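You operate a simulated robot arm through the tools that you are given. There is no shell and no other tool. Be economical: measure what you need, move in short steps, check, and stop when the job is done.

You run a simulated two-armed robot. Do the job below in one go: nothing can be reset, and whatever is moved stays where it is left.

TASK
Grease nipples one, two and three by the teal lube chart.
Fine: blue grease gun, back in its holder; nipple four stays dry; crank lock stays in. Set down upright: blue grease gun.

The check looks at the end state, three seconds after you hand in, the way a careful person would. Anything else that was tipped, shoved, dropped, spilled or broken makes it a failure.

THE ROBOT
Two 6-joint arms with two-finger grippers on one trunk, on a base that drives. Base frame: it is fixed to the floor where the robot stands at the start and does not move with it; the origin is under the middle of the robot, x ahead of it, y to its left, z up. Lengths are in mm, angles in rad, forces in N, time in s.
The left shoulder is at the start at [60, 143, 775], the right one opposite. With the tool pointing down near the work surface each hand reaches from about 320 to 720 mm from the robot's upright axis, wherever it stands, measured 20 degrees to its own side. Places, roughly: grease nipple one [1800, -1300, 300]; grease nipple three [1800, -2700, 300]; grease nipple two [1800, -2400, 300]. Payload 2.45 kg a hand.
Tool frame (each hand has its own): the origin (TCP) lies between the finger pads and is the grasp point; the fingertips stand 26 mm ahead of it; z points along the fingers, y is the line along which they close. The gripper opens to 96 mm. The gripper's body begins 69 mm behind the TCP.
Orientation is that of the tool frame in the base frame, as a unit quaternion [x, y, z, w]. With the fingers straight down and closing along the base's y, the tool's x points along the base's -x, its y along +y and its z along -z.

THE INTERFACE
- The arms move only by the tool drive_tool. It takes "left_commands", "right_commands" or both (then of equal length, played together; a hand with none holds still); each is a list of rows, each a list of 7 numbers: the finger opening in m, from 0 to 0.096, then the shift along the base's x, y, z in m, then the turn, a rotation vector about the base's x, y, z in rad. In form: [[claw, dx, dy, dz, wx, wy, wz], ...]. A call has 1 to 10 rows; each row is the pose to reach, as a shift and turn from the pose commanded when the call began. A row lasts 0.2 s, in which the tool goes at most 50 mm and 0.15 rad; a call with a longer step from one row to the next is refused whole, and so is a gripper value outside its range. A pose out of reach is approached as far as the arm can. The call stops where the force on the tool passes 40 N (or 10 N more than at its start, if that is more) or the arm is blocked; 0.2 s more then pass. Each finger halts on what it meets, pressing with about 33 N; the grip force reading is that of the motor and also rises with nothing between the fingers. The clock runs only during rows and for 0.2 s after the last one: add rows that repeat a pose to give the fingers time. It gives the time, the measured TCP pose, the force on the tool (base axes), the opening and the grip force at its end, in the units of the frame above (readings bear some noise), with the torque about the TCP (base axes, N m) and any sound that the robot's microphone picked up.
- Cameras (640 x 400 px; columns grow to the right, rows downward): "scene" is now at [140.6, 17.5, 1385.5]; the picture's right is [0.20, -0.98, -0.00], its down [-0.70, -0.14, -0.70] and it looks along [0.68, 0.14, -0.72] (base axes); focal length 256 px, centre (320, 200). "left" rides on the left gripper at [82, -3, -98] in its tool frame; the picture's right is [0.04, 1.00, 0.00], its down [-0.73, 0.03, -0.68] and it looks along [-0.68, 0.03, 0.73] (tool axes); focal length 256 px, centre (320, 200). "right" rides on the right gripper at [82, 3, -98] in its tool frame; the picture's right is [-0.04, 1.00, 0.00], its down [-0.73, -0.03, -0.68] and it looks along [-0.68, -0.03, 0.73] (tool axes); focal length 256 px, centre (320, 200). There is no depth. A picture from a camera that has moved, and an enlarged one, comes with that camera's place and axes in the base frame and with its lens.
- snapshot(camera): a new picture of that camera. The clock stands still meanwhile.
- slide_trunk(by): slides the trunk up (or, below 0, down) by that many mm; the arms and the scene camera ride with it, the base frame stays. It gives what a move gives, with no picture.
- roll_base(legs): drives the robot by 1 to 6 legs, each [ahead, turn to the left] in mm and rad, along the robot's own axes; the way and the turn of a leg run together, so that a leg with both is an arc; at most 1500 mm and 3.142 rad a leg. The arms and the cameras ride along, it lands a little off, and it stops where it bumps. It gives what a move gives.
- turn_head(pan, tilt): turns the head with the scene camera to pan (to the left, within 1.501 rad either way) and tilt (down, from -0.506 to 1.204), counted from straight ahead of the robot. It gives what a move gives.
- zoom(camera, box): a new picture of the part [left, top, right, bottom] of that camera's present view, enlarged. The clock stands still meanwhile.
- hand_in(): hands the job in; it is judged then, once.

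Work in short steps. Places have to be worked out from the pictures, the camera data and where the tool is seen: move nearer, look again, correct. Check each grasp and each placing, and mend what went wrong. You have 120 turns and 108 pictures in all, those below and enlarged ones among them. Open the grippers and draw the arms clear of the work before you hand the job in, unless the task says otherwise; then end with one line.

The tools are called after "Call:" as a command line: name --argument value ..., lists and objects as JSON in quotes. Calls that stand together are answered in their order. drive_tool: Moves the arms, as the interface text tells. Its arguments: {"type":"object","properties":{"left_commands":{"type":"array","items":{"type":"array","items":{"type":"number"}}},"right_commands":{"type":"array","items":{"type":"array","items":{"type":"number"}}}},"required":[]} The other tools are called the same way: slide_trunk (by) slides the trunk up or down; roll_base (legs) drives the base; turn_head (pan, tilt) turns the head that bears the scene camera; snapshot (camera) takes a picture; zoom (camera, box) takes an enlarged picture of a part of a camera's view; hand_in () hands the job in.

At the start:

```text
t: 0.0
left_tcp_pos: [381.7, 357.1, 978.6]
left_tool_rot: [-0.004, 1.0, 0.0, 0.001]
left_ft_force: [-0.1, 0.6, -0.8]
left_ft_torque: [-0.03, 0.03, 0.01]
left_finger_gap: 96.2
left_grasp_force: 0.1
right_tcp_pos: [572.5, -87.1, 1005.6]
right_tool_rot: [-0.003, 1.0, 0.0, 0.0]
right_ft_force: [0.6, 0.0, 0.5]
right_ft_torque: [0.0, 0.0, -0.03]
right_finger_gap: 96.1
right_grasp_force: 0.1
trunk travel left (down, up): [-400.0, 190.0]
robot x, y, heading: [-2.6, 2.7, 0.002]
head pan, tilt: [0.204, 0.796]
```

scene: 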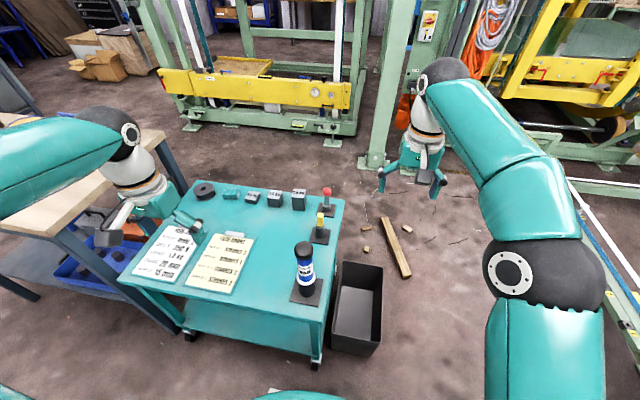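
right: 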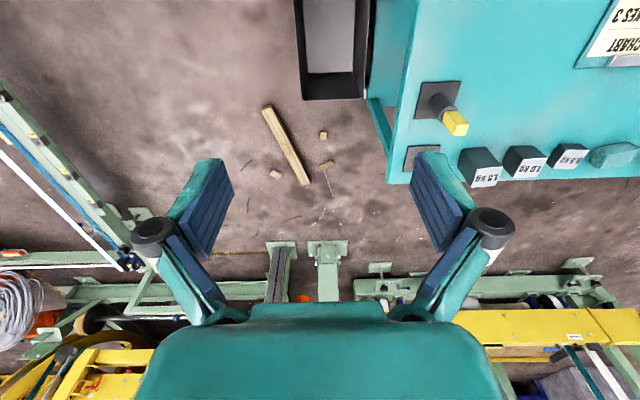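
left: 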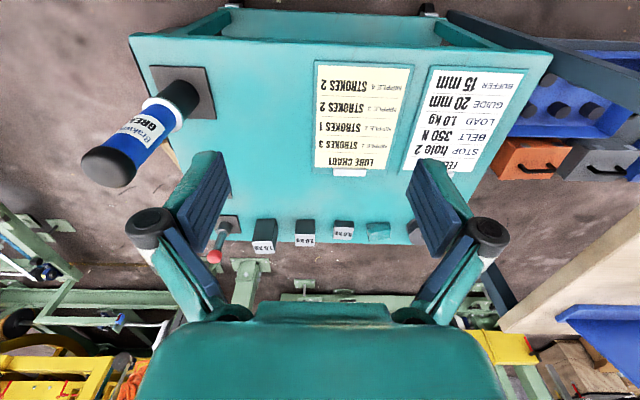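

I start by reading the charts closely with the left camera and the scene camera.

Call:
zoom --camera "left" --box '[300, 50, 540, 200]'

Call:
zoom --camera "scene" --box '[120, 170, 360, 320]'

```text
2.67 times, centred on (420, 125) of left
camera zoom: at [300.8, 354.6, 1076.4], right [-0.05, 1.0, 0.0], down [0.73, 0.03, 0.68], along [0.68, 0.03, -0.73], focal length 683 px, centre (53, 400)
```

zoom: 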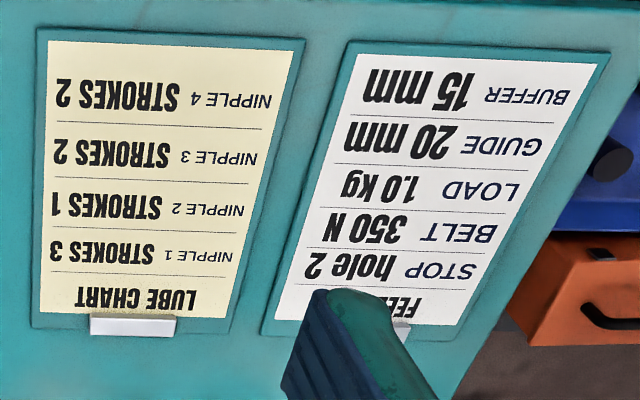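

```text
2.67 times, centred on (240, 245) of scene
camera zoom: at [140.6, 17.5, 1385.5], right [0.2, -0.98, 0.0], down [-0.7, -0.14, -0.7], along [0.68, 0.14, -0.72], focal length 683 px, centre (533, 80)
```

zoom: 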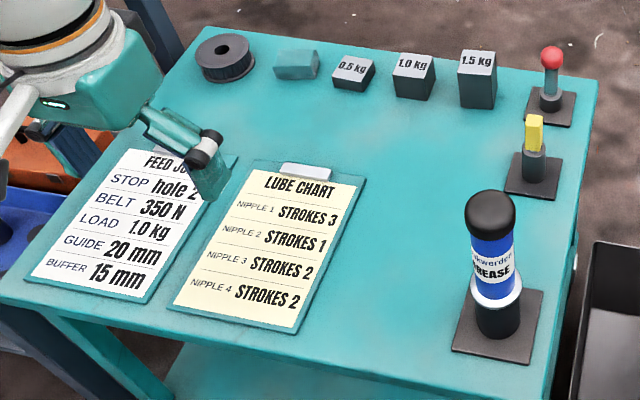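

The chart reads nipple 1: 3 strokes, 2: 1, 3: 2. Now I look over at the machine and the nipples before touching anything.

Call:
turn_head --pan -0.7 --tilt 0.4

Call:
snapshot --camera "scene"

Call:
zoom --camera "left" --box '[70, 40, 270, 240]'

```text
t: 1.2
left_tcp_pos: [381.6, 358.6, 978.9]
left_tool_rot: [-0.003, 1.0, 0.0, -0.001]
left_ft_force: [1.0, -0.5, -0.4]
left_ft_torque: [0.01, 0.03, -0.01]
left_finger_gap: 95.9
left_grasp_force: 0.0
right_tcp_pos: [572.6, -87.4, 1006.3]
right_tool_rot: [-0.003, 1.0, 0.0, 0.0]
right_ft_force: [0.1, 0.1, -0.2]
right_ft_torque: [0.01, 0.01, -0.01]
right_finger_gap: 95.9
right_grasp_force: 0.1
trunk travel left (down, up): [-400.0, 190.0]
robot x, y, heading: [-0.8, 1.8, -0.001]
head pan, tilt: [-0.7, 0.4]
```

```text
102 pictures are left
camera scene: at [132.3, -58.5, 1420.3], right [-0.64, -0.77, 0.0], down [-0.3, 0.25, -0.92], along [0.7, -0.59, -0.39], focal length 256 px, centre (320, 200)
```

scene: 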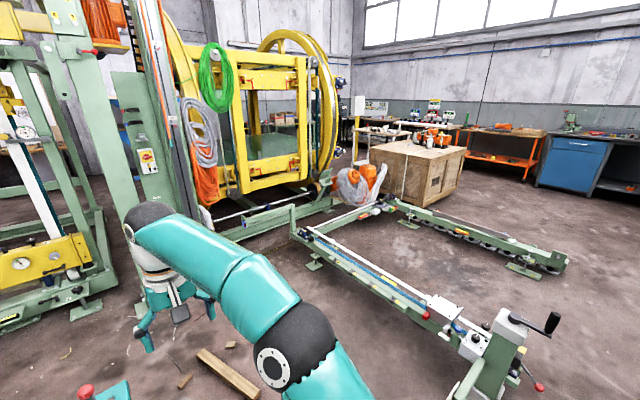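

```text
2.00 times, centred on (170, 140) of left
camera zoom: at [300.8, 354.6, 1076.9], right [-0.05, 1.0, 0.0], down [0.73, 0.03, 0.68], along [0.68, 0.03, -0.73], focal length 512 px, centre (620, 320)
```

zoom: 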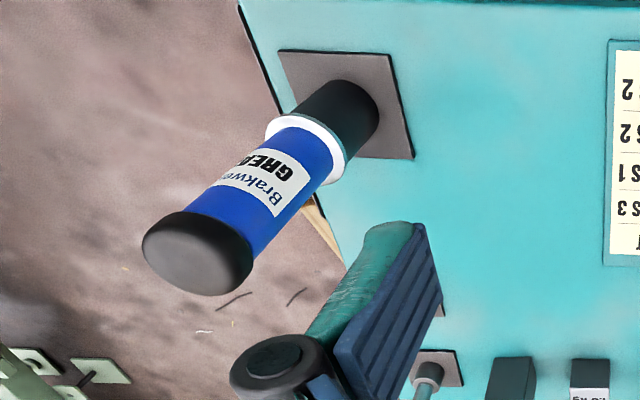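

The machine rails lie to the right. I zoom onto them to find the nipples.

Call:
zoom --camera "scene" --box '[380, 180, 580, 300]'

Call:
zoom --camera "scene" --box '[280, 200, 460, 320]'

Call:
zoom --camera "scene" --box '[400, 280, 580, 400]'

```text
3.20 times, centred on (480, 240) of scene
camera zoom: at [132.3, -58.5, 1420.3], right [-0.64, -0.77, 0.0], down [-0.3, 0.25, -0.92], along [0.7, -0.59, -0.39], focal length 820 px, centre (-192, 72)
```

zoom: 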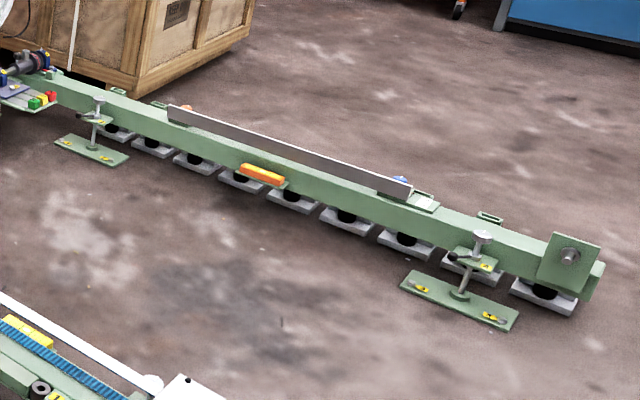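

```text
3.33 times, centred on (370, 260) of scene
camera zoom: at [132.3, -58.5, 1420.3], right [-0.64, -0.77, 0.0], down [-0.3, 0.25, -0.92], along [0.7, -0.59, -0.39], focal length 854 px, centre (153, 0)
```

zoom: 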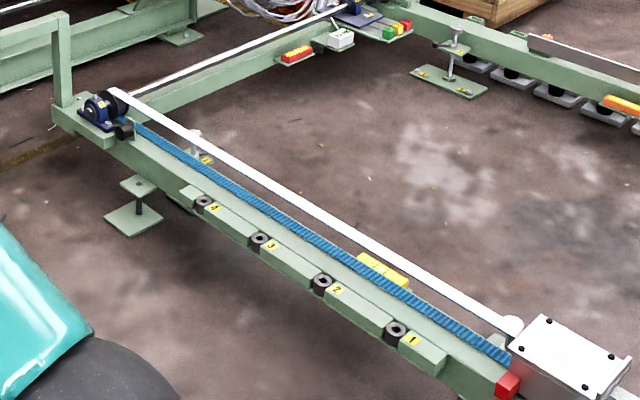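

```text
3.33 times, centred on (490, 340) of scene
camera zoom: at [132.3, -58.5, 1420.3], right [-0.64, -0.77, 0.0], down [-0.3, 0.25, -0.92], along [0.7, -0.59, -0.39], focal length 854 px, centre (-247, -267)
```

zoom: 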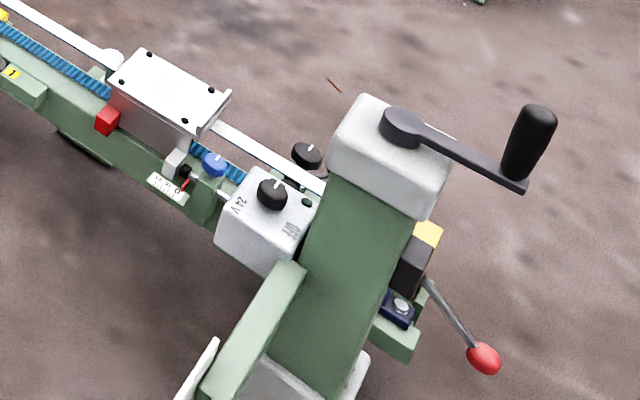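

The given places fall on the cross beam at x≈1800 (blue bearing blocks at its ends). I zoom onto these.

Call:
zoom --camera "scene" --box '[285, 205, 345, 245]'

Call:
zoom --camera "scene" --box '[360, 180, 420, 220]'

```text
10.00 times, centred on (315, 225) of scene
camera zoom: at [132.3, -58.5, 1420.3], right [-0.64, -0.77, 0.0], down [-0.3, 0.25, -0.92], along [0.7, -0.59, -0.39], focal length 2561 px, centre (370, -50)
```

zoom: 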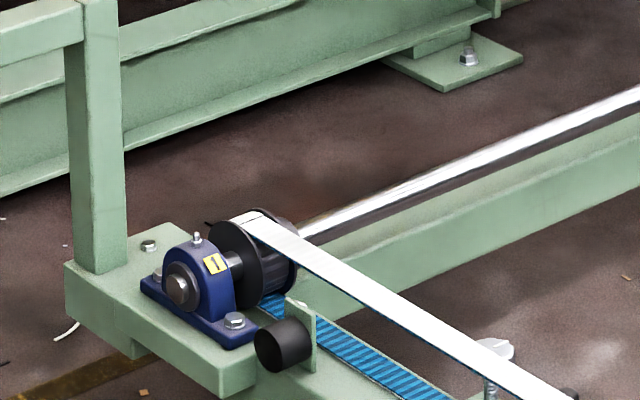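

```text
10.00 times, centred on (390, 200) of scene
camera zoom: at [132.3, -58.5, 1420.3], right [-0.64, -0.77, 0.0], down [-0.3, 0.25, -0.92], along [0.7, -0.59, -0.39], focal length 2561 px, centre (-380, 200)
```

zoom: 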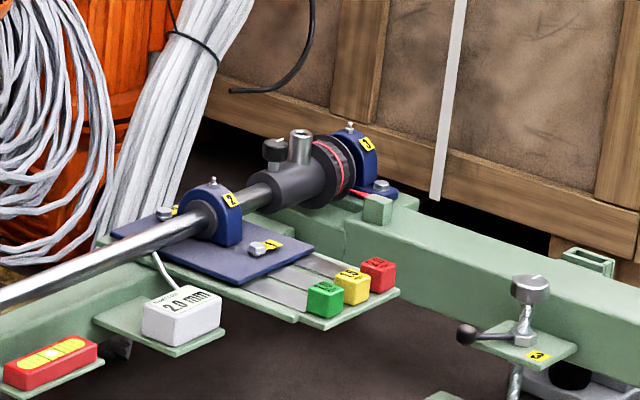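

The nipples sit on top of bearing blocks pointing up, so the gun is pressed down on them. I judge the gun at about (474, 133), top ≈860; I move the left hand above it and look.

Call:
drive_tool --left_commands '[[0.096, 0.018, -0.045, 0, 0, 0, 0], [0.096, 0.036, -0.09, 0, 0, 0, 0], [0.096, 0.054, -0.135, 0, 0, 0, 0], [0.096, 0.072, -0.18, 0, 0, 0, 0], [0.096, 0.092, -0.224, 0, 0, 0, 0], [0.096, 0.092, -0.224, 0, 0, 0, 0]]'

Call:
turn_head --pan 0.15 --tilt 0.8

Call:
snapshot --camera "left"

Call:
snapshot --camera "scene"

```text
t: 2.6
left_tcp_pos: [472.5, 130.8, 981.7]
left_tool_rot: [-0.004, 1.0, 0.0, 0.0]
left_ft_force: [-1.1, 0.2, -0.3]
left_ft_torque: [-0.03, 0.0, -0.03]
left_finger_gap: 95.8
left_grasp_force: 0.0
right_tcp_pos: [572.7, -87.1, 1004.6]
right_tool_rot: [-0.003, 1.0, 0.0, 0.0]
right_ft_force: [0.1, -0.3, -0.1]
right_ft_torque: [-0.01, -0.03, -0.01]
right_finger_gap: 95.8
right_grasp_force: 0.1
trunk travel left (down, up): [-400.0, 190.0]
robot x, y, heading: [-0.1, 3.4, -0.003]
head pan, tilt: [-0.7, 0.4]
```

```text
t: 3.8
left_tcp_pos: [472.9, 132.3, 981.4]
left_tool_rot: [-0.003, 1.0, -0.001, 0.0]
left_ft_force: [0.1, 0.4, -0.2]
left_ft_torque: [0.0, -0.02, 0.01]
left_finger_gap: 96.3
left_grasp_force: 0.1
right_tcp_pos: [572.4, -86.4, 1004.7]
right_tool_rot: [-0.004, 1.0, 0.0, 0.001]
right_ft_force: [-0.2, 0.4, 0.0]
right_ft_torque: [-0.01, 0.01, 0.01]
right_finger_gap: 95.7
right_grasp_force: 0.1
trunk travel left (down, up): [-400.0, 190.0]
robot x, y, heading: [0.7, 0.0, 0.004]
head pan, tilt: [0.15, 0.799]
```

```text
95 pictures are left
camera left: at [391.7, 128.1, 1079.8], right [-0.05, 1.0, 0.0], down [0.73, 0.03, 0.68], along [0.68, 0.03, -0.73], focal length 256 px, centre (320, 200)
```

left: 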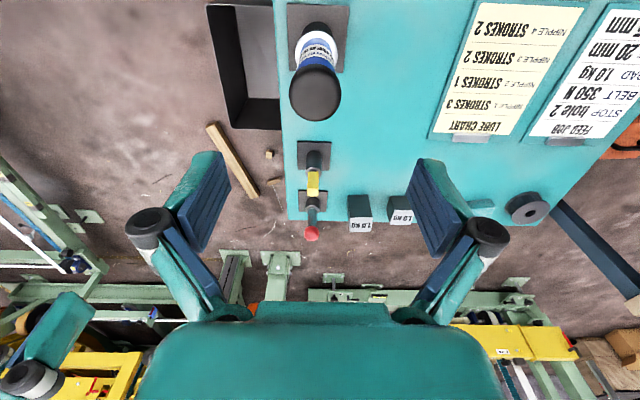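

```text
94 pictures are left
camera scene: at [141.3, 13.1, 1385.2], right [0.15, -0.99, 0.0], down [-0.71, -0.11, -0.7], along [0.69, 0.1, -0.72], focal length 256 px, centre (320, 200)
```

scene: 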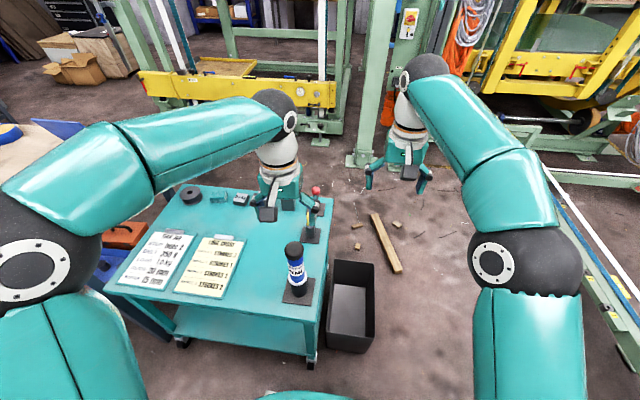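

Triangulating gives the gun at about (483, 129), top ≈850, about 41 mm thick. I straddle its cap partway and check with a view.

Call:
drive_tool --left_commands '[[0.096, 0.011, -0.002, -0.03, 0, 0, 0], [0.096, 0.011, -0.002, -0.07, 0, 0, 0], [0.096, 0.011, -0.002, -0.11, 0, 0, 0], [0.096, 0.011, -0.002, -0.13, 0, 0, 0], [0.096, 0.011, -0.002, -0.13, 0, 0, 0]]'

Call:
snapshot --camera "left"

Call:
zoom --camera "scene" --box '[220, 180, 380, 320]'

```text
t: 5.0
left_tcp_pos: [485.1, 131.1, 849.7]
left_tool_rot: [-0.004, 1.0, 0.0, 0.0]
left_ft_force: [0.1, 0.0, -0.2]
left_ft_torque: [0.01, 0.03, 0.01]
left_finger_gap: 96.0
left_grasp_force: 0.1
right_tcp_pos: [572.4, -85.6, 1006.0]
right_tool_rot: [-0.003, 1.0, 0.0, 0.0]
right_ft_force: [-0.1, -0.8, 0.3]
right_ft_torque: [-0.02, -0.01, -0.01]
right_finger_gap: 96.1
right_grasp_force: 0.1
trunk travel left (down, up): [-400.0, 190.0]
robot x, y, heading: [-1.7, 3.2, -0.004]
head pan, tilt: [0.15, 0.799]
```

```text
93 pictures are left
camera left: at [403.5, 128.2, 947.1], right [-0.05, 1.0, 0.0], down [0.73, 0.03, 0.68], along [0.68, 0.03, -0.73], focal length 256 px, centre (320, 200)
```

left: 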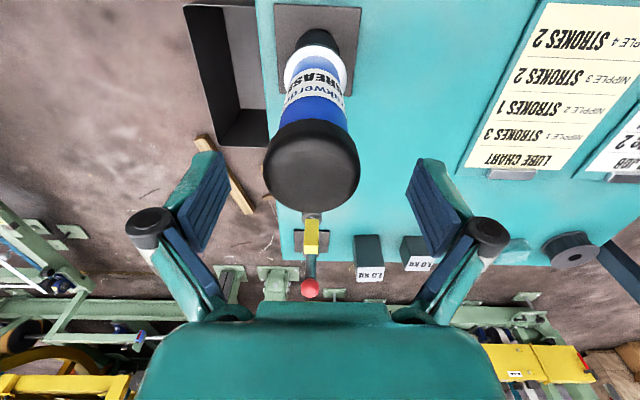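

```text
2.86 times, centred on (300, 250) of scene
camera zoom: at [141.3, 13.2, 1385.2], right [0.15, -0.99, 0.0], down [-0.71, -0.11, -0.7], along [0.69, 0.1, -0.72], focal length 732 px, centre (377, 57)
```

zoom: 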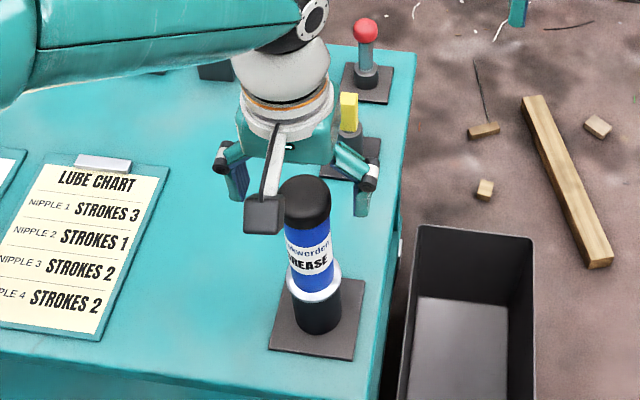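

Cap top centre is essentially at the TCP, about 4 mm nearer and 3 mm to the right. I correct, go down 50 mm and close on the body.

Call:
drive_tool --left_commands '[[0.096, -0.004, -0.003, -0.02, 0, 0, 0], [0.096, -0.004, -0.003, -0.05, 0, 0, 0], [0.096, -0.004, -0.003, -0.05, 0, 0, 0], [0.07, -0.004, -0.003, -0.05, 0, 0, 0], [0.055, -0.004, -0.003, -0.05, 0, 0, 0], [0.055, -0.004, -0.003, -0.05, 0, 0, 0]]'

Call:
snapshot --camera "left"

Call:
zoom --camera "scene" --box '[220, 180, 380, 320]'

```text
t: 6.4
left_tcp_pos: [479.7, 129.1, 798.2]
left_tool_rot: [-0.004, 1.0, 0.0, 0.0]
left_ft_force: [0.4, 0.7, 0.3]
left_ft_torque: [0.0, 0.02, 0.01]
left_finger_gap: 55.0
left_grasp_force: 0.1
right_tcp_pos: [572.5, -85.7, 1006.0]
right_tool_rot: [-0.004, 1.0, 0.0, 0.0]
right_ft_force: [0.2, 0.2, -0.5]
right_ft_torque: [0.0, 0.03, -0.01]
right_finger_gap: 96.2
right_grasp_force: 0.1
trunk travel left (down, up): [-400.0, 190.0]
robot x, y, heading: [0.2, 2.6, -0.002]
head pan, tilt: [0.15, 0.799]
```

```text
91 pictures are left
camera left: at [400.0, 124.8, 897.6], right [-0.05, 1.0, 0.0], down [0.73, 0.03, 0.68], along [0.68, 0.03, -0.73], focal length 256 px, centre (320, 200)
```

left: 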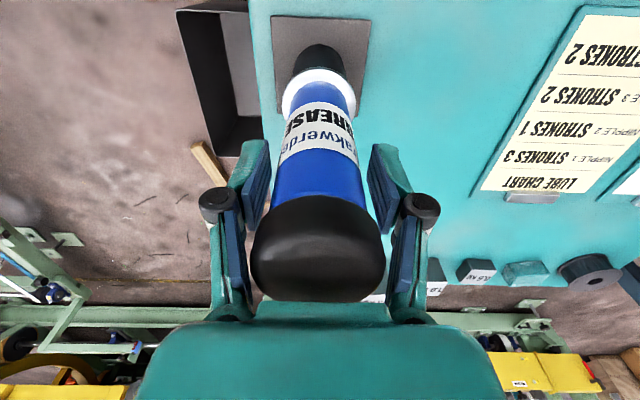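

```text
2.86 times, centred on (300, 250) of scene
camera zoom: at [141.4, 13.2, 1385.2], right [0.15, -0.99, 0.0], down [-0.71, -0.11, -0.7], along [0.69, 0.1, -0.72], focal length 732 px, centre (377, 57)
```

zoom: 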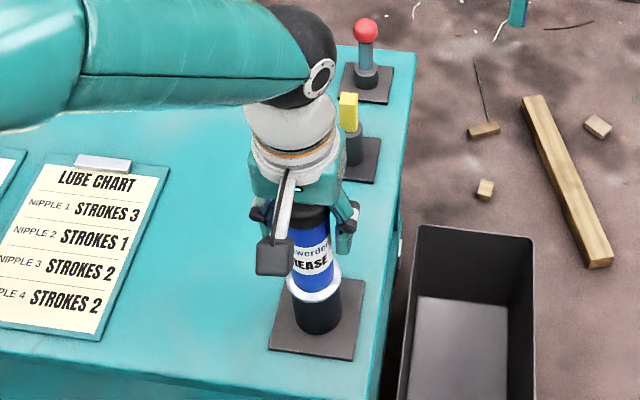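

The gun is well centred between the fingers; I close on it.

Call:
drive_tool --left_commands '[[0.03, 0, 0, 0, 0, 0, 0], [0.02, 0, 0, 0, 0, 0, 0], [0.02, 0, 0, 0, 0, 0, 0], [0.02, 0, 0, 0, 0, 0, 0]]'

Call:
snapshot --camera "left"

```text
t: 7.4
left_tcp_pos: [480.4, 129.2, 799.9]
left_tool_rot: [-0.003, 1.0, 0.0, -0.001]
left_ft_force: [-0.9, -2.3, 1.5]
left_ft_torque: [-0.16, 0.0, 0.02]
left_finger_gap: 41.1
left_grasp_force: 32.7
right_tcp_pos: [571.8, -87.3, 1006.2]
right_tool_rot: [-0.003, 1.0, 0.0, 0.0]
right_ft_force: [0.0, -0.2, -0.7]
right_ft_torque: [-0.01, -0.01, -0.01]
right_finger_gap: 96.1
right_grasp_force: 0.0
trunk travel left (down, up): [-400.0, 190.0]
robot x, y, heading: [2.6, -3.8, -0.003]
head pan, tilt: [0.15, 0.799]
```

```text
89 pictures are left
camera left: at [399.9, 124.6, 897.8], right [-0.05, 1.0, 0.0], down [0.73, 0.03, 0.68], along [0.68, 0.03, -0.73], focal length 256 px, centre (320, 200)
```

left: 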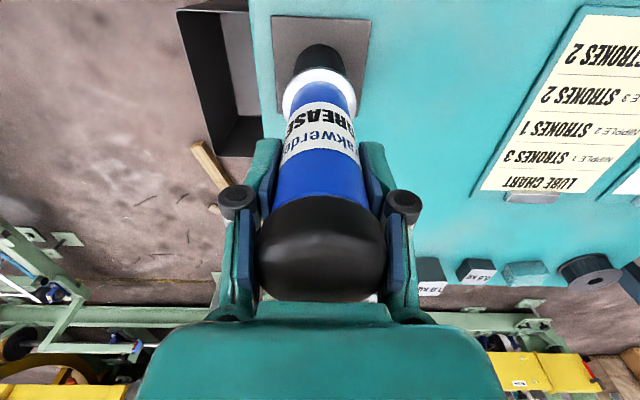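

Grip holds at 41 mm. I lift straight up 150 mm and look at the nozzle.

Call:
drive_tool --left_commands '[[0.02, 0, 0, 0.02, 0, 0, 0], [0.02, 0, 0, 0.05, 0, 0, 0], [0.02, 0, 0, 0.08, 0, 0, 0], [0.02, 0, 0, 0.12, 0, 0, 0], [0.02, 0, 0, 0.15, 0, 0, 0], [0.02, 0, 0, 0.15, 0, 0, 0]]'

Call:
snapshot --camera "left"

Call:
zoom --camera "scene" --box '[220, 180, 380, 320]'

```text
t: 8.8
left_tcp_pos: [479.5, 129.4, 947.3]
left_tool_rot: [-0.004, 1.0, 0.001, 0.001]
left_ft_force: [-0.6, 1.2, -4.5]
left_ft_torque: [0.01, 0.03, 0.01]
left_finger_gap: 41.2
left_grasp_force: 33.2
right_tcp_pos: [573.2, -86.5, 1004.5]
right_tool_rot: [-0.003, 1.0, 0.0, -0.001]
right_ft_force: [-0.3, 0.7, 0.1]
right_ft_torque: [0.0, 0.02, 0.05]
right_finger_gap: 96.1
right_grasp_force: 0.0
trunk travel left (down, up): [-400.0, 190.0]
robot x, y, heading: [1.3, -1.4, 0.001]
head pan, tilt: [0.15, 0.799]
```

```text
88 pictures are left
camera left: at [398.3, 126.0, 1046.1], right [-0.05, 1.0, 0.0], down [0.73, 0.03, 0.68], along [0.68, 0.03, -0.73], focal length 256 px, centre (320, 200)
```

left: 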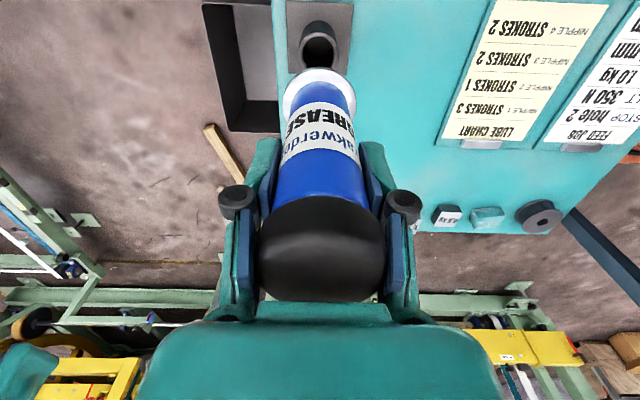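

```text
2.86 times, centred on (300, 250) of scene
camera zoom: at [141.9, 13.3, 1385.1], right [0.15, -0.99, 0.0], down [-0.71, -0.11, -0.7], along [0.69, 0.1, -0.72], focal length 732 px, centre (377, 57)
```

zoom: 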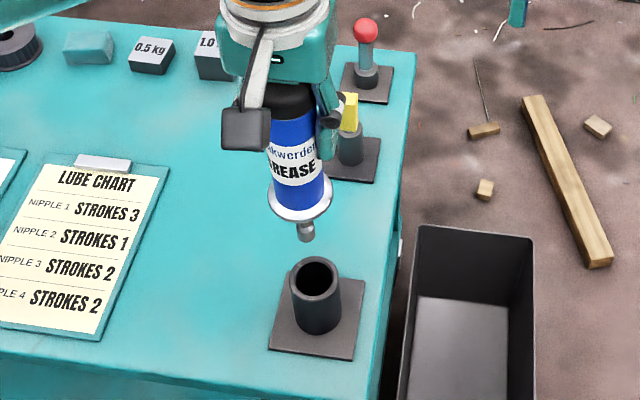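

Gun is out, its nozzle tip ≈160 mm below the TCP. Next I look right and around to plan the drive into the U-shaped frame (open towards −x).

Call:
turn_head --pan -1.5 --tilt 0.5

Call:
snapshot --camera "scene"

```text
t: 10.5
left_tcp_pos: [477.6, 129.5, 945.4]
left_tool_rot: [-0.004, 1.0, 0.0, -0.001]
left_ft_force: [0.2, -0.2, -4.2]
left_ft_torque: [-0.01, 0.0, 0.01]
left_finger_gap: 41.0
left_grasp_force: 32.4
right_tcp_pos: [573.8, -86.3, 1006.1]
right_tool_rot: [-0.003, 1.0, 0.0, 0.0]
right_ft_force: [1.1, -0.7, 0.0]
right_ft_torque: [0.04, -0.02, -0.01]
right_finger_gap: 96.0
right_grasp_force: 0.1
trunk travel left (down, up): [-400.0, 190.0]
robot x, y, heading: [2.3, -3.6, 0.004]
head pan, tilt: [-1.499, 0.499]
```

```text
86 pictures are left
camera scene: at [68.5, -89.6, 1411.2], right [-1.0, -0.07, 0.0], down [-0.04, 0.48, -0.88], along [0.06, -0.88, -0.48], focal length 256 px, centre (320, 200)
```

scene: 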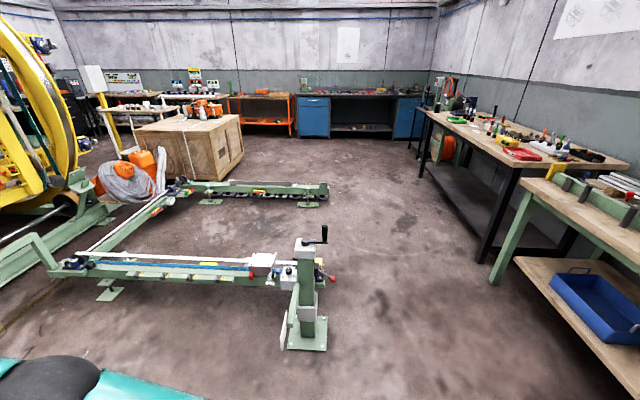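

Clear corridor: post and lever occupy x≥60 at y≈−1000…−1200, benches lie at x<−1000. I back up 400, turn right, drive along −y to about −1780, turn left.

Call:
roll_base --legs '[[-400, 0], [0, -1.571], [1000, 0]]'

Call:
turn_head --pan 0.5 --tilt 0.6

Call:
snapshot --camera "scene"

```text
t: 16.9
left_tcp_pos: [-231.9, -477.2, 947.9]
left_tool_rot: [0.674, 0.739, 0.001, 0.0]
left_ft_force: [-0.5, -0.1, -5.4]
left_ft_torque: [0.04, 0.01, 0.0]
left_finger_gap: 41.1
left_grasp_force: 32.9
right_tcp_pos: [-439.9, -588.1, 1005.5]
right_tool_rot: [0.673, 0.739, 0.001, 0.0]
right_ft_force: [-0.3, -1.3, -0.6]
right_ft_torque: [0.03, -0.02, 0.01]
right_finger_gap: 96.0
right_grasp_force: 0.0
trunk travel left (down, up): [-400.0, 190.0]
robot x, y, heading: [-327.5, -0.3, -1.525]
head pan, tilt: [-1.499, 0.499]
stopped in leg 2: the robot was blocked; the commanded pose is now the measured one
```

```text
t: 18.8
left_tcp_pos: [-230.4, -474.6, 948.7]
left_tool_rot: [0.674, 0.739, 0.0, 0.001]
left_ft_force: [-0.7, -0.7, -4.6]
left_ft_torque: [0.02, -0.02, -0.03]
left_finger_gap: 41.0
left_grasp_force: 33.3
right_tcp_pos: [-437.7, -587.3, 1006.5]
right_tool_rot: [0.674, 0.739, 0.001, 0.0]
right_ft_force: [-0.4, 0.4, 0.5]
right_ft_torque: [0.01, -0.02, 0.0]
right_finger_gap: 95.9
right_grasp_force: 0.1
trunk travel left (down, up): [-400.0, 190.0]
robot x, y, heading: [-328.0, -0.2, -1.522]
head pan, tilt: [0.499, 0.6]
```

```text
85 pictures are left
camera scene: at [-278.5, -136.1, 1402.0], right [-0.85, -0.52, 0.0], down [-0.29, 0.48, -0.82], along [0.43, -0.7, -0.57], focal length 256 px, centre (320, 200)
```

scene: 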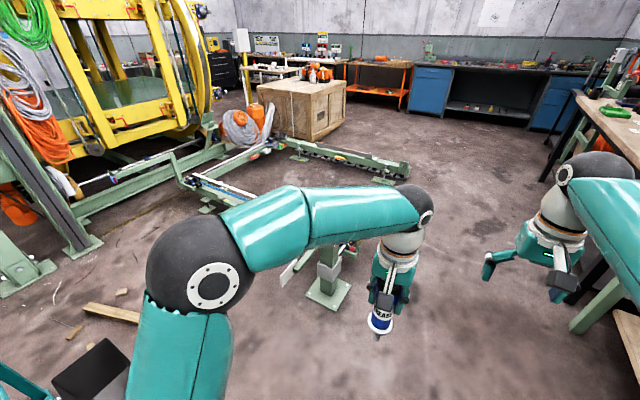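

The base stopped just short of the turn; something is close. I look to the right to find what I bumped.

Call:
turn_head --pan -1.3 --tilt 0.9

Call:
snapshot --camera "scene"

Call:
turn_head --pan 1.5 --tilt 0.9

Call:
snapshot --camera "scene"

```text
t: 20.6
left_tcp_pos: [-230.2, -475.8, 949.1]
left_tool_rot: [0.673, 0.739, 0.0, 0.0]
left_ft_force: [-0.2, 0.5, -4.7]
left_ft_torque: [-0.01, 0.0, -0.05]
left_finger_gap: 41.3
left_grasp_force: 33.0
right_tcp_pos: [-436.3, -586.6, 1007.2]
right_tool_rot: [0.674, 0.739, 0.0, 0.0]
right_ft_force: [0.3, 0.4, -0.1]
right_ft_torque: [-0.01, 0.0, 0.0]
right_finger_gap: 96.1
right_grasp_force: 0.1
trunk travel left (down, up): [-400.0, 190.0]
robot x, y, heading: [-329.5, 0.6, -1.529]
head pan, tilt: [-1.3, 0.901]
```

```text
84 pictures are left
camera scene: at [-396.0, -84.1, 1377.3], right [-0.31, 0.95, 0.0], down [0.74, 0.25, -0.62], along [-0.59, -0.19, -0.78], focal length 256 px, centre (320, 200)
```

scene: 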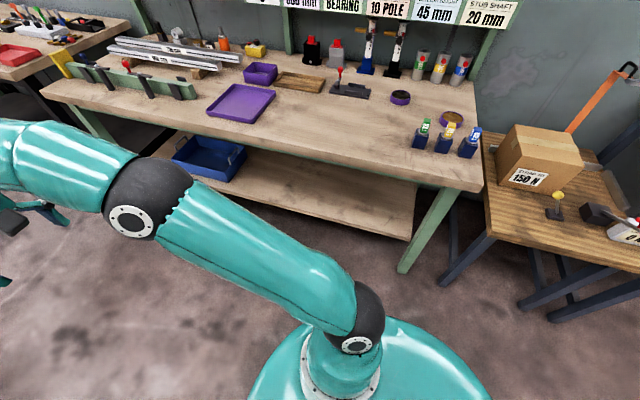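

```text
t: 23.1
left_tcp_pos: [-230.5, -476.1, 948.1]
left_tool_rot: [0.674, 0.739, 0.001, -0.001]
left_ft_force: [0.1, 0.7, -4.8]
left_ft_torque: [-0.04, 0.02, 0.03]
left_finger_gap: 41.2
left_grasp_force: 32.8
right_tcp_pos: [-436.1, -586.7, 1007.5]
right_tool_rot: [0.674, 0.739, 0.0, 0.001]
right_ft_force: [0.2, -0.7, -0.4]
right_ft_torque: [0.01, -0.02, -0.04]
right_finger_gap: 96.1
right_grasp_force: 0.0
trunk travel left (down, up): [-400.0, 190.0]
robot x, y, heading: [-327.4, 2.6, -1.522]
head pan, tilt: [1.499, 0.901]
```

```text
83 pictures are left
camera scene: at [-248.8, -62.4, 1377.3], right [-0.03, -1.0, 0.0], down [-0.78, 0.02, -0.62], along [0.62, -0.01, -0.78], focal length 256 px, centre (320, 200)
```

scene: 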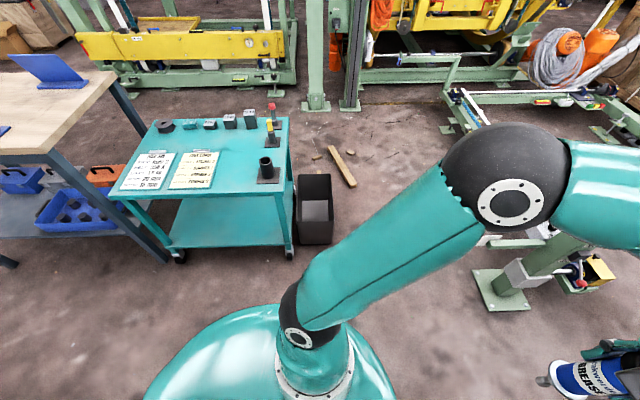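

Nothing in view has been disturbed; probably the robot's rear grazed something unseen. I drive forward to clear it, then turn slightly right and continue.

Call:
roll_base --legs '[[250, 0], [0, -0.1], [500, 0]]'

```text
t: 28.2
left_tcp_pos: [-303.4, -1257.5, 948.6]
left_tool_rot: [0.714, 0.7, 0.0, 0.0]
left_ft_force: [0.7, 0.3, -5.1]
left_ft_torque: [0.0, 0.01, 0.03]
left_finger_gap: 41.0
left_grasp_force: 33.4
right_tcp_pos: [-523.2, -1345.3, 1006.9]
right_tool_rot: [0.715, 0.699, 0.001, 0.0]
right_ft_force: [-0.1, -0.5, -0.3]
right_ft_torque: [0.04, 0.03, -0.04]
right_finger_gap: 96.3
right_grasp_force: 0.1
trunk travel left (down, up): [-400.0, 190.0]
robot x, y, heading: [-348.3, -772.2, -1.643]
head pan, tilt: [1.499, 0.901]
```

Moving freely. I continue to y≈−1760 and turn to face +x.

Call:
roll_base --legs '[[990, 0], [0, 1.643]]'

Call:
turn_head --pan 0.0 --tilt 0.5

Call:
snapshot --camera "scene"

```text
t: 37.1
left_tcp_pos: [66.5, -1803.0, 948.3]
left_tool_rot: [0.084, 0.996, 0.0, -0.002]
left_ft_force: [0.2, -0.2, -4.2]
left_ft_torque: [0.0, 0.03, -0.01]
left_finger_gap: 40.9
left_grasp_force: 33.0
right_tcp_pos: [122.6, -2031.9, 1007.3]
right_tool_rot: [0.086, 0.996, 0.001, 0.001]
right_ft_force: [0.1, 0.3, 0.5]
right_ft_torque: [0.02, 0.04, 0.0]
right_finger_gap: 95.8
right_grasp_force: 0.1
trunk travel left (down, up): [-400.0, 190.0]
robot x, y, heading: [-436.4, -1846.3, -0.176]
head pan, tilt: [1.499, 0.901]
stopped in leg 2: the robot was blocked; the commanded pose is now the measured one
```

```text
t: 38.7
left_tcp_pos: [64.3, -1805.8, 950.4]
left_tool_rot: [0.085, 0.996, 0.0, -0.001]
left_ft_force: [0.6, 0.5, -3.9]
left_ft_torque: [-0.01, -0.02, 0.02]
left_finger_gap: 41.1
left_grasp_force: 33.0
right_tcp_pos: [121.5, -2034.6, 1008.9]
right_tool_rot: [0.086, 0.996, 0.002, 0.002]
right_ft_force: [-0.3, -0.7, 0.2]
right_ft_torque: [0.01, 0.0, -0.01]
right_finger_gap: 95.8
right_grasp_force: 0.0
trunk travel left (down, up): [-400.0, 190.0]
robot x, y, heading: [-433.5, -1848.5, -0.175]
head pan, tilt: [0.0, 0.499]
```

```text
82 pictures are left
camera scene: at [-285.0, -1869.6, 1411.1], right [-0.18, -0.98, 0.0], down [-0.47, 0.08, -0.88], along [0.86, -0.15, -0.48], focal length 256 px, centre (320, 200)
```

scene: 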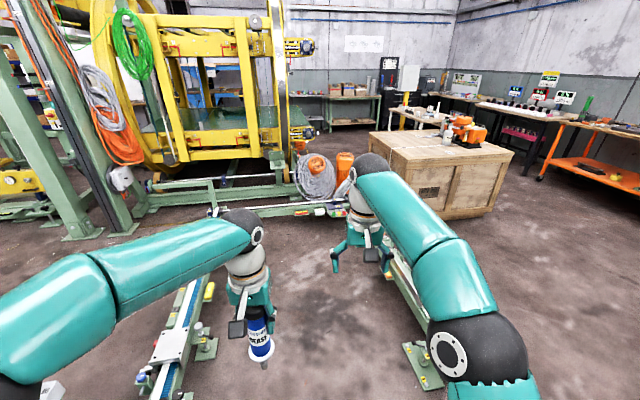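

The rear grazed the bench while turning, so I drive forward first, then finish the turn and go into the U towards nipple one.

Call:
roll_base --legs '[[500, 0], [0, 0.375], [850, 0]]'

Call:
turn_head --pan 0.25 --tilt 0.75

Call:
snapshot --camera "scene"

```text
t: 47.3
left_tcp_pos: [1376.4, -1563.8, 948.8]
left_tool_rot: [-0.088, 0.996, 0.0, -0.001]
left_ft_force: [-0.4, -0.5, -4.3]
left_ft_torque: [0.01, 0.01, 0.01]
left_finger_gap: 41.1
left_grasp_force: 32.7
right_tcp_pos: [1507.8, -1761.9, 1008.8]
right_tool_rot: [-0.086, 0.996, 0.002, 0.001]
right_ft_force: [-0.2, -0.3, -0.1]
right_ft_torque: [-0.01, 0.02, 0.0]
right_finger_gap: 96.0
right_grasp_force: 0.1
trunk travel left (down, up): [-400.0, 190.0]
robot x, y, heading: [920.8, -1771.1, 0.168]
head pan, tilt: [0.0, 0.499]
```

```text
t: 48.1
left_tcp_pos: [1375.6, -1563.7, 950.1]
left_tool_rot: [-0.087, 0.996, 0.001, -0.001]
left_ft_force: [0.5, -1.0, -4.8]
left_ft_torque: [0.03, -0.02, 0.02]
left_finger_gap: 41.4
left_grasp_force: 33.2
right_tcp_pos: [1506.7, -1762.0, 1008.5]
right_tool_rot: [-0.086, 0.996, 0.002, 0.002]
right_ft_force: [0.5, 0.3, 0.1]
right_ft_torque: [0.0, 0.02, 0.01]
right_finger_gap: 96.0
right_grasp_force: 0.0
trunk travel left (down, up): [-400.0, 190.0]
robot x, y, heading: [918.4, -1772.9, 0.161]
head pan, tilt: [0.25, 0.75]
```

```text
81 pictures are left
camera scene: at [1055.2, -1725.6, 1389.2], right [0.41, -0.91, 0.0], down [-0.62, -0.28, -0.73], along [0.67, 0.3, -0.68], focal length 256 px, centre (320, 200)
```

scene: 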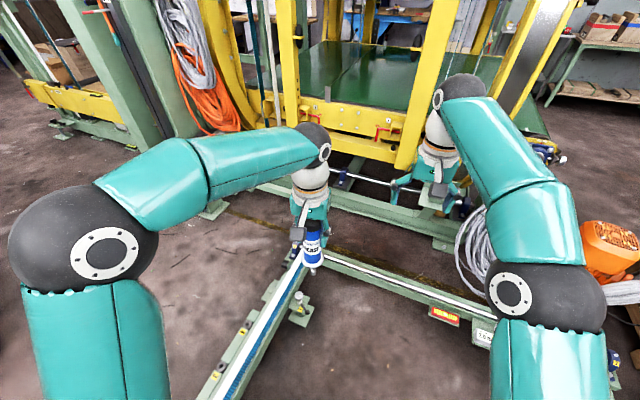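

I retract the right hand a bit for safety, then roll 370 mm further ahead.

Call:
drive_tool --right_commands '[[0.096, -0.05, -0.01, 0, 0, 0, 0], [0.096, -0.099, -0.02, 0, 0, 0, 0], [0.096, -0.148, -0.03, 0, 0, 0, 0], [0.096, -0.148, -0.03, 0, 0, 0, 0]]'

Call:
roll_base --legs '[[370, 0]]'

Call:
snapshot --camera "scene"

Call:
snapshot --camera "left"

```text
refused: row 1 steps farther than a row can; nothing moved
```

```text
t: 50.5
left_tcp_pos: [1733.7, -1499.9, 951.2]
left_tool_rot: [-0.091, 0.996, 0.001, 0.0]
left_ft_force: [0.0, 0.5, -3.9]
left_ft_torque: [0.0, 0.02, 0.01]
left_finger_gap: 41.3
left_grasp_force: 33.5
right_tcp_pos: [1866.5, -1695.7, 1010.1]
right_tool_rot: [-0.091, 0.996, 0.003, 0.003]
right_ft_force: [0.1, 0.1, -1.0]
right_ft_torque: [0.04, -0.04, 0.01]
right_finger_gap: 95.9
right_grasp_force: 0.0
trunk travel left (down, up): [-400.0, 190.0]
robot x, y, heading: [1281.4, -1711.4, 0.202]
head pan, tilt: [0.25, 0.75]
```

```text
80 pictures are left
camera scene: at [1412.4, -1661.4, 1389.5], right [0.44, -0.9, 0.0], down [-0.61, -0.3, -0.73], along [0.66, 0.32, -0.68], focal length 256 px, centre (320, 200)
```

scene: 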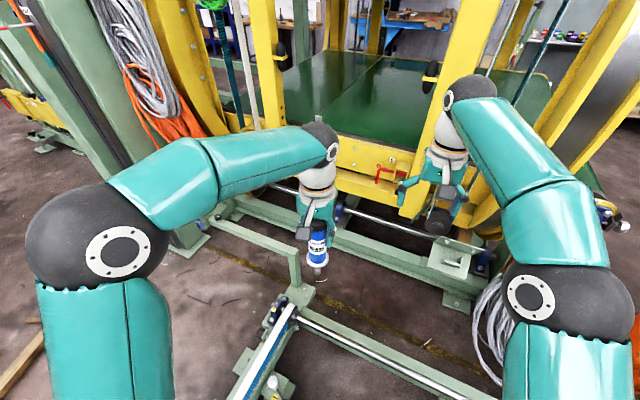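

```text
79 pictures are left
camera left: at [1655.5, -1517.3, 1049.0], right [-0.22, 0.98, 0.0], down [0.72, 0.16, 0.68], along [0.66, 0.15, -0.73], focal length 256 px, centre (320, 200)
```

left: 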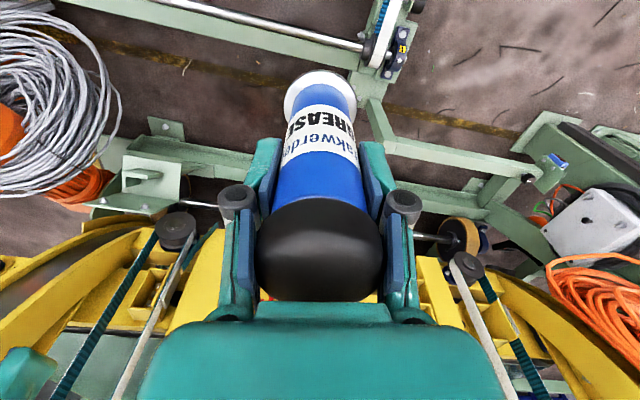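

Now I see the bearing at the corner. I zoom in both cameras to triangulate nipple one.

Call:
zoom --camera "scene" --box '[240, 270, 330, 330]'

Call:
zoom --camera "left" --box '[340, 0, 460, 80]'

```text
6.67 times, centred on (285, 300) of scene
camera zoom: at [1412.4, -1661.4, 1389.5], right [0.44, -0.9, 0.0], down [-0.61, -0.3, -0.73], along [0.66, 0.32, -0.68], focal length 1707 px, centre (553, -467)
```

zoom: 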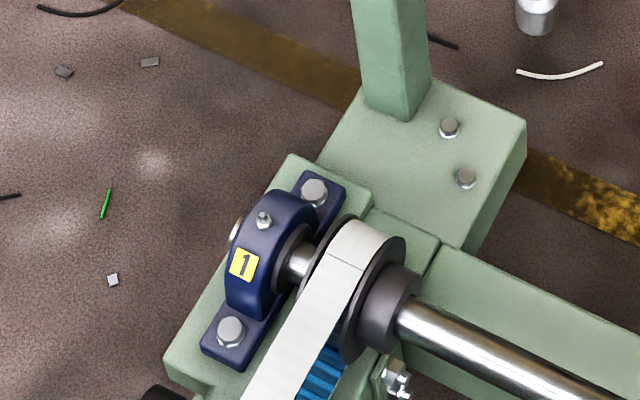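

```text
5.00 times, centred on (400, 40) of left
camera zoom: at [1655.5, -1517.3, 1049.0], right [-0.22, 0.98, 0.0], down [0.72, 0.16, 0.68], along [0.66, 0.15, -0.73], focal length 1280 px, centre (-80, 1000)
```

zoom: 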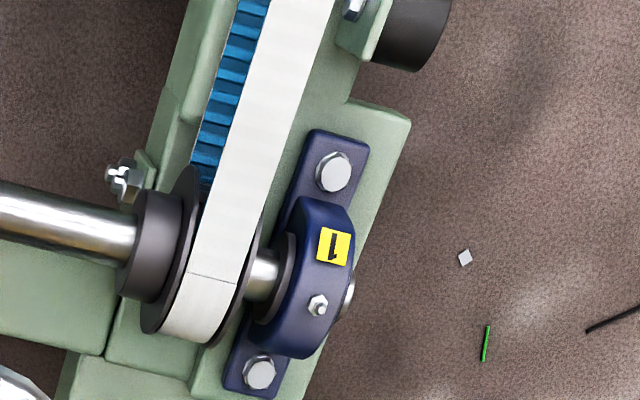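

Triangulation agrees well: nipple one tip ≈ (1790, −1269, 307). I tuck the right hand, turn a bit left and lower the trunk 350 mm.

Call:
drive_tool --right_commands '[[0.096, -0.045, -0.009, 0, 0, 0, 0], [0.096, -0.09, -0.018, 0, 0, 0, 0], [0.096, -0.135, -0.027, 0, 0, 0, 0], [0.096, -0.18, -0.036, 0, 0, 0, 0], [0.096, -0.18, -0.036, 0, 0, 0, 0]]'

Call:
roll_base --legs '[[0, 0.12]]'

Call:
slide_trunk --by -350

Call:
snapshot --camera "scene"

Call:
snapshot --camera "left"

```text
t: 51.7
left_tcp_pos: [1736.3, -1499.8, 950.2]
left_tool_rot: [-0.092, 0.996, 0.001, -0.001]
left_ft_force: [-0.6, -0.4, -4.5]
left_ft_torque: [0.03, 0.0, 0.03]
left_finger_gap: 41.2
left_grasp_force: 33.1
right_tcp_pos: [1687.7, -1731.4, 1009.7]
right_tool_rot: [-0.091, 0.996, 0.002, 0.001]
right_ft_force: [0.0, 0.6, 0.2]
right_ft_torque: [-0.02, 0.0, 0.04]
right_finger_gap: 96.2
right_grasp_force: 0.0
trunk travel left (down, up): [-400.0, 190.0]
robot x, y, heading: [1282.2, -1710.8, 0.202]
head pan, tilt: [0.25, 0.75]
```

```text
t: 52.7
left_tcp_pos: [1704.6, -1445.2, 949.7]
left_tool_rot: [-0.152, 0.988, -0.001, 0.0]
left_ft_force: [0.5, 0.8, -5.2]
left_ft_torque: [0.0, 0.02, 0.03]
left_finger_gap: 41.3
left_grasp_force: 33.0
right_tcp_pos: [1686.8, -1680.8, 1008.6]
right_tool_rot: [-0.15, 0.989, 0.002, 0.002]
right_ft_force: [0.0, 0.2, -0.6]
right_ft_torque: [0.02, 0.05, -0.01]
right_finger_gap: 96.0
right_grasp_force: 0.1
trunk travel left (down, up): [-400.0, 190.0]
robot x, y, heading: [1279.5, -1720.4, 0.32]
head pan, tilt: [0.25, 0.75]
```

```text
t: 56.1
left_tcp_pos: [1705.7, -1444.5, 601.0]
left_tool_rot: [-0.152, 0.988, 0.0, -0.001]
left_ft_force: [-0.2, 0.0, -4.5]
left_ft_torque: [0.04, 0.0, 0.03]
left_finger_gap: 41.1
left_grasp_force: 33.5
right_tcp_pos: [1686.3, -1680.5, 659.1]
right_tool_rot: [-0.15, 0.989, 0.001, 0.001]
right_ft_force: [-1.0, -0.3, -0.1]
right_ft_torque: [-0.05, 0.0, -0.03]
right_finger_gap: 96.0
right_grasp_force: 0.0
trunk travel left (down, up): [-50.0, 540.0]
robot x, y, heading: [1282.5, -1715.1, 0.324]
head pan, tilt: [0.25, 0.75]
```

```text
76 pictures are left
camera scene: at [1408.5, -1650.3, 1039.2], right [0.54, -0.84, 0.0], down [-0.57, -0.37, -0.73], along [0.61, 0.4, -0.68], focal length 256 px, centre (320, 200)
```

scene: 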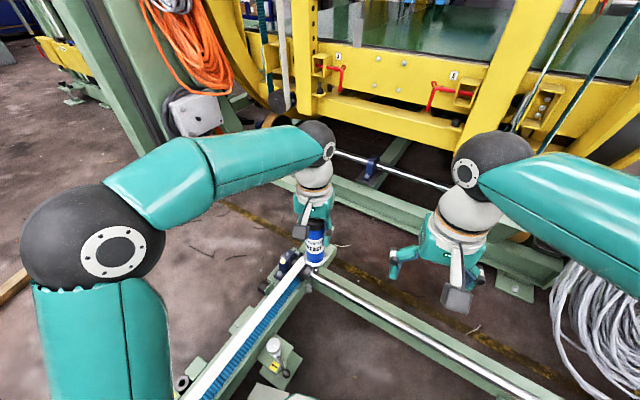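

```text
75 pictures are left
camera left: at [1629.9, -1472.8, 699.2], right [-0.34, 0.94, 0.0], down [0.69, 0.25, 0.68], along [0.64, 0.23, -0.74], focal length 256 px, centre (320, 200)
```

left: 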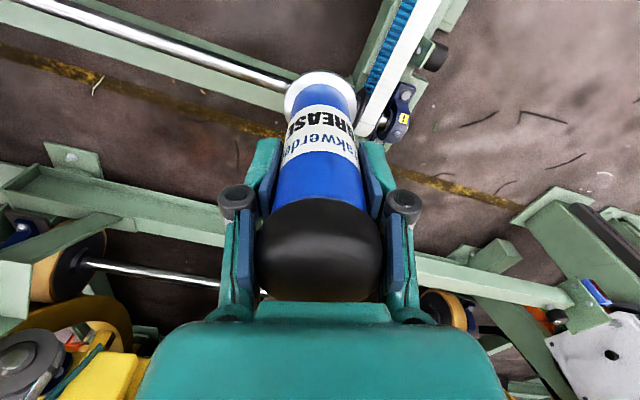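

I move the left hand over nipple one, keeping the nozzle ≈130 mm above it, then look from scene and right cameras.

Call:
drive_tool --left_commands '[[0.02, 0.017, 0.035, 0, 0, 0, 0], [0.02, 0.034, 0.07, 0, 0, 0, 0], [0.02, 0.051, 0.105, 0, 0, 0, 0], [0.02, 0.068, 0.14, 0, 0, 0, 0], [0.02, 0.085, 0.175, 0, 0, 0, 0], [0.02, 0.085, 0.175, 0, 0, 0, 0]]'

Call:
zoom --camera "scene" --box '[220, 180, 340, 300]'

Call:
snapshot --camera "right"

Call:
snapshot --camera "left"

```text
t: 57.5
left_tcp_pos: [1792.2, -1269.5, 599.5]
left_tool_rot: [-0.152, 0.988, 0.0, -0.003]
left_ft_force: [-0.6, 0.7, -4.8]
left_ft_torque: [0.01, -0.02, 0.01]
left_finger_gap: 41.1
left_grasp_force: 33.1
right_tcp_pos: [1687.1, -1680.1, 660.1]
right_tool_rot: [-0.151, 0.989, 0.001, 0.001]
right_ft_force: [0.1, 0.6, -0.1]
right_ft_torque: [0.0, 0.05, 0.0]
right_finger_gap: 95.9
right_grasp_force: 0.0
trunk travel left (down, up): [-50.0, 540.0]
robot x, y, heading: [1282.1, -1716.2, 0.322]
head pan, tilt: [0.25, 0.75]
```

```text
3.33 times, centred on (280, 240) of scene
camera zoom: at [1409.0, -1650.0, 1039.1], right [0.54, -0.84, 0.0], down [-0.57, -0.37, -0.73], along [0.61, 0.4, -0.68], focal length 854 px, centre (453, 67)
```

zoom: 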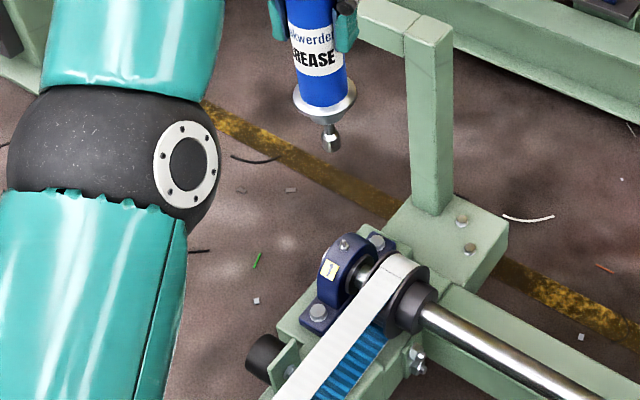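

```text
73 pictures are left
camera right: at [1608.2, -1703.4, 758.3], right [-0.26, 0.97, 0.0], down [0.71, 0.19, 0.68], along [0.66, 0.18, -0.73], focal length 256 px, centre (320, 200)
```

right: 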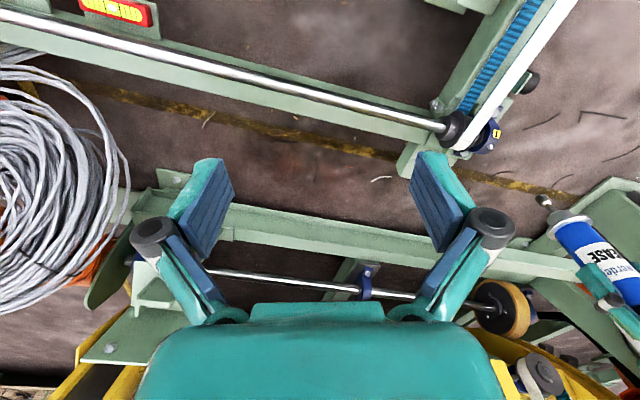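

```text
72 pictures are left
camera left: at [1716.7, -1296.3, 698.7], right [-0.34, 0.94, 0.0], down [0.69, 0.25, 0.68], along [0.64, 0.23, -0.74], focal length 256 px, centre (320, 200)
```

left: 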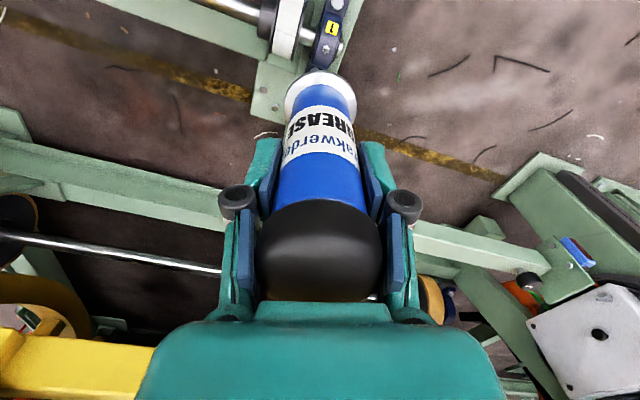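

Both nozzle and nipple are visible in the right camera; I zoom there and in the left camera to refine.

Call:
zoom --camera "right" --box '[460, 100, 580, 220]'

Call:
zoom --camera "left" --box '[290, 0, 370, 80]'

```text
3.33 times, centred on (520, 160) of right
camera zoom: at [1608.2, -1703.4, 758.3], right [-0.26, 0.97, 0.0], down [0.71, 0.19, 0.68], along [0.66, 0.18, -0.73], focal length 853 px, centre (-347, 333)
```

zoom: 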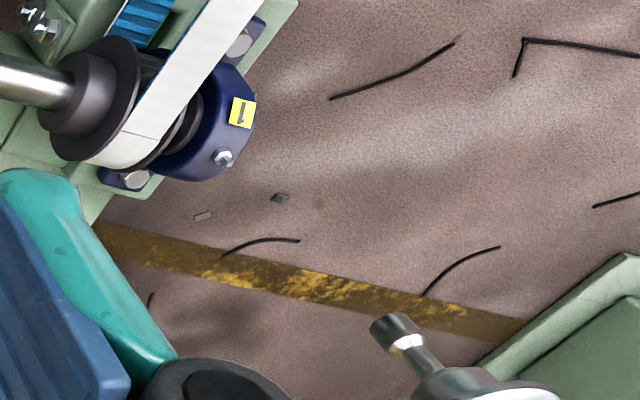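

```text
5.00 times, centred on (330, 40) of left
camera zoom: at [1716.7, -1296.3, 698.7], right [-0.34, 0.94, 0.0], down [0.69, 0.25, 0.68], along [0.64, 0.23, -0.74], focal length 1280 px, centre (270, 1000)
```

zoom: 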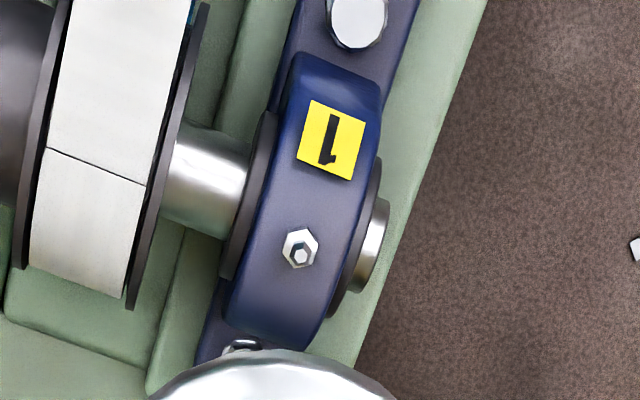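

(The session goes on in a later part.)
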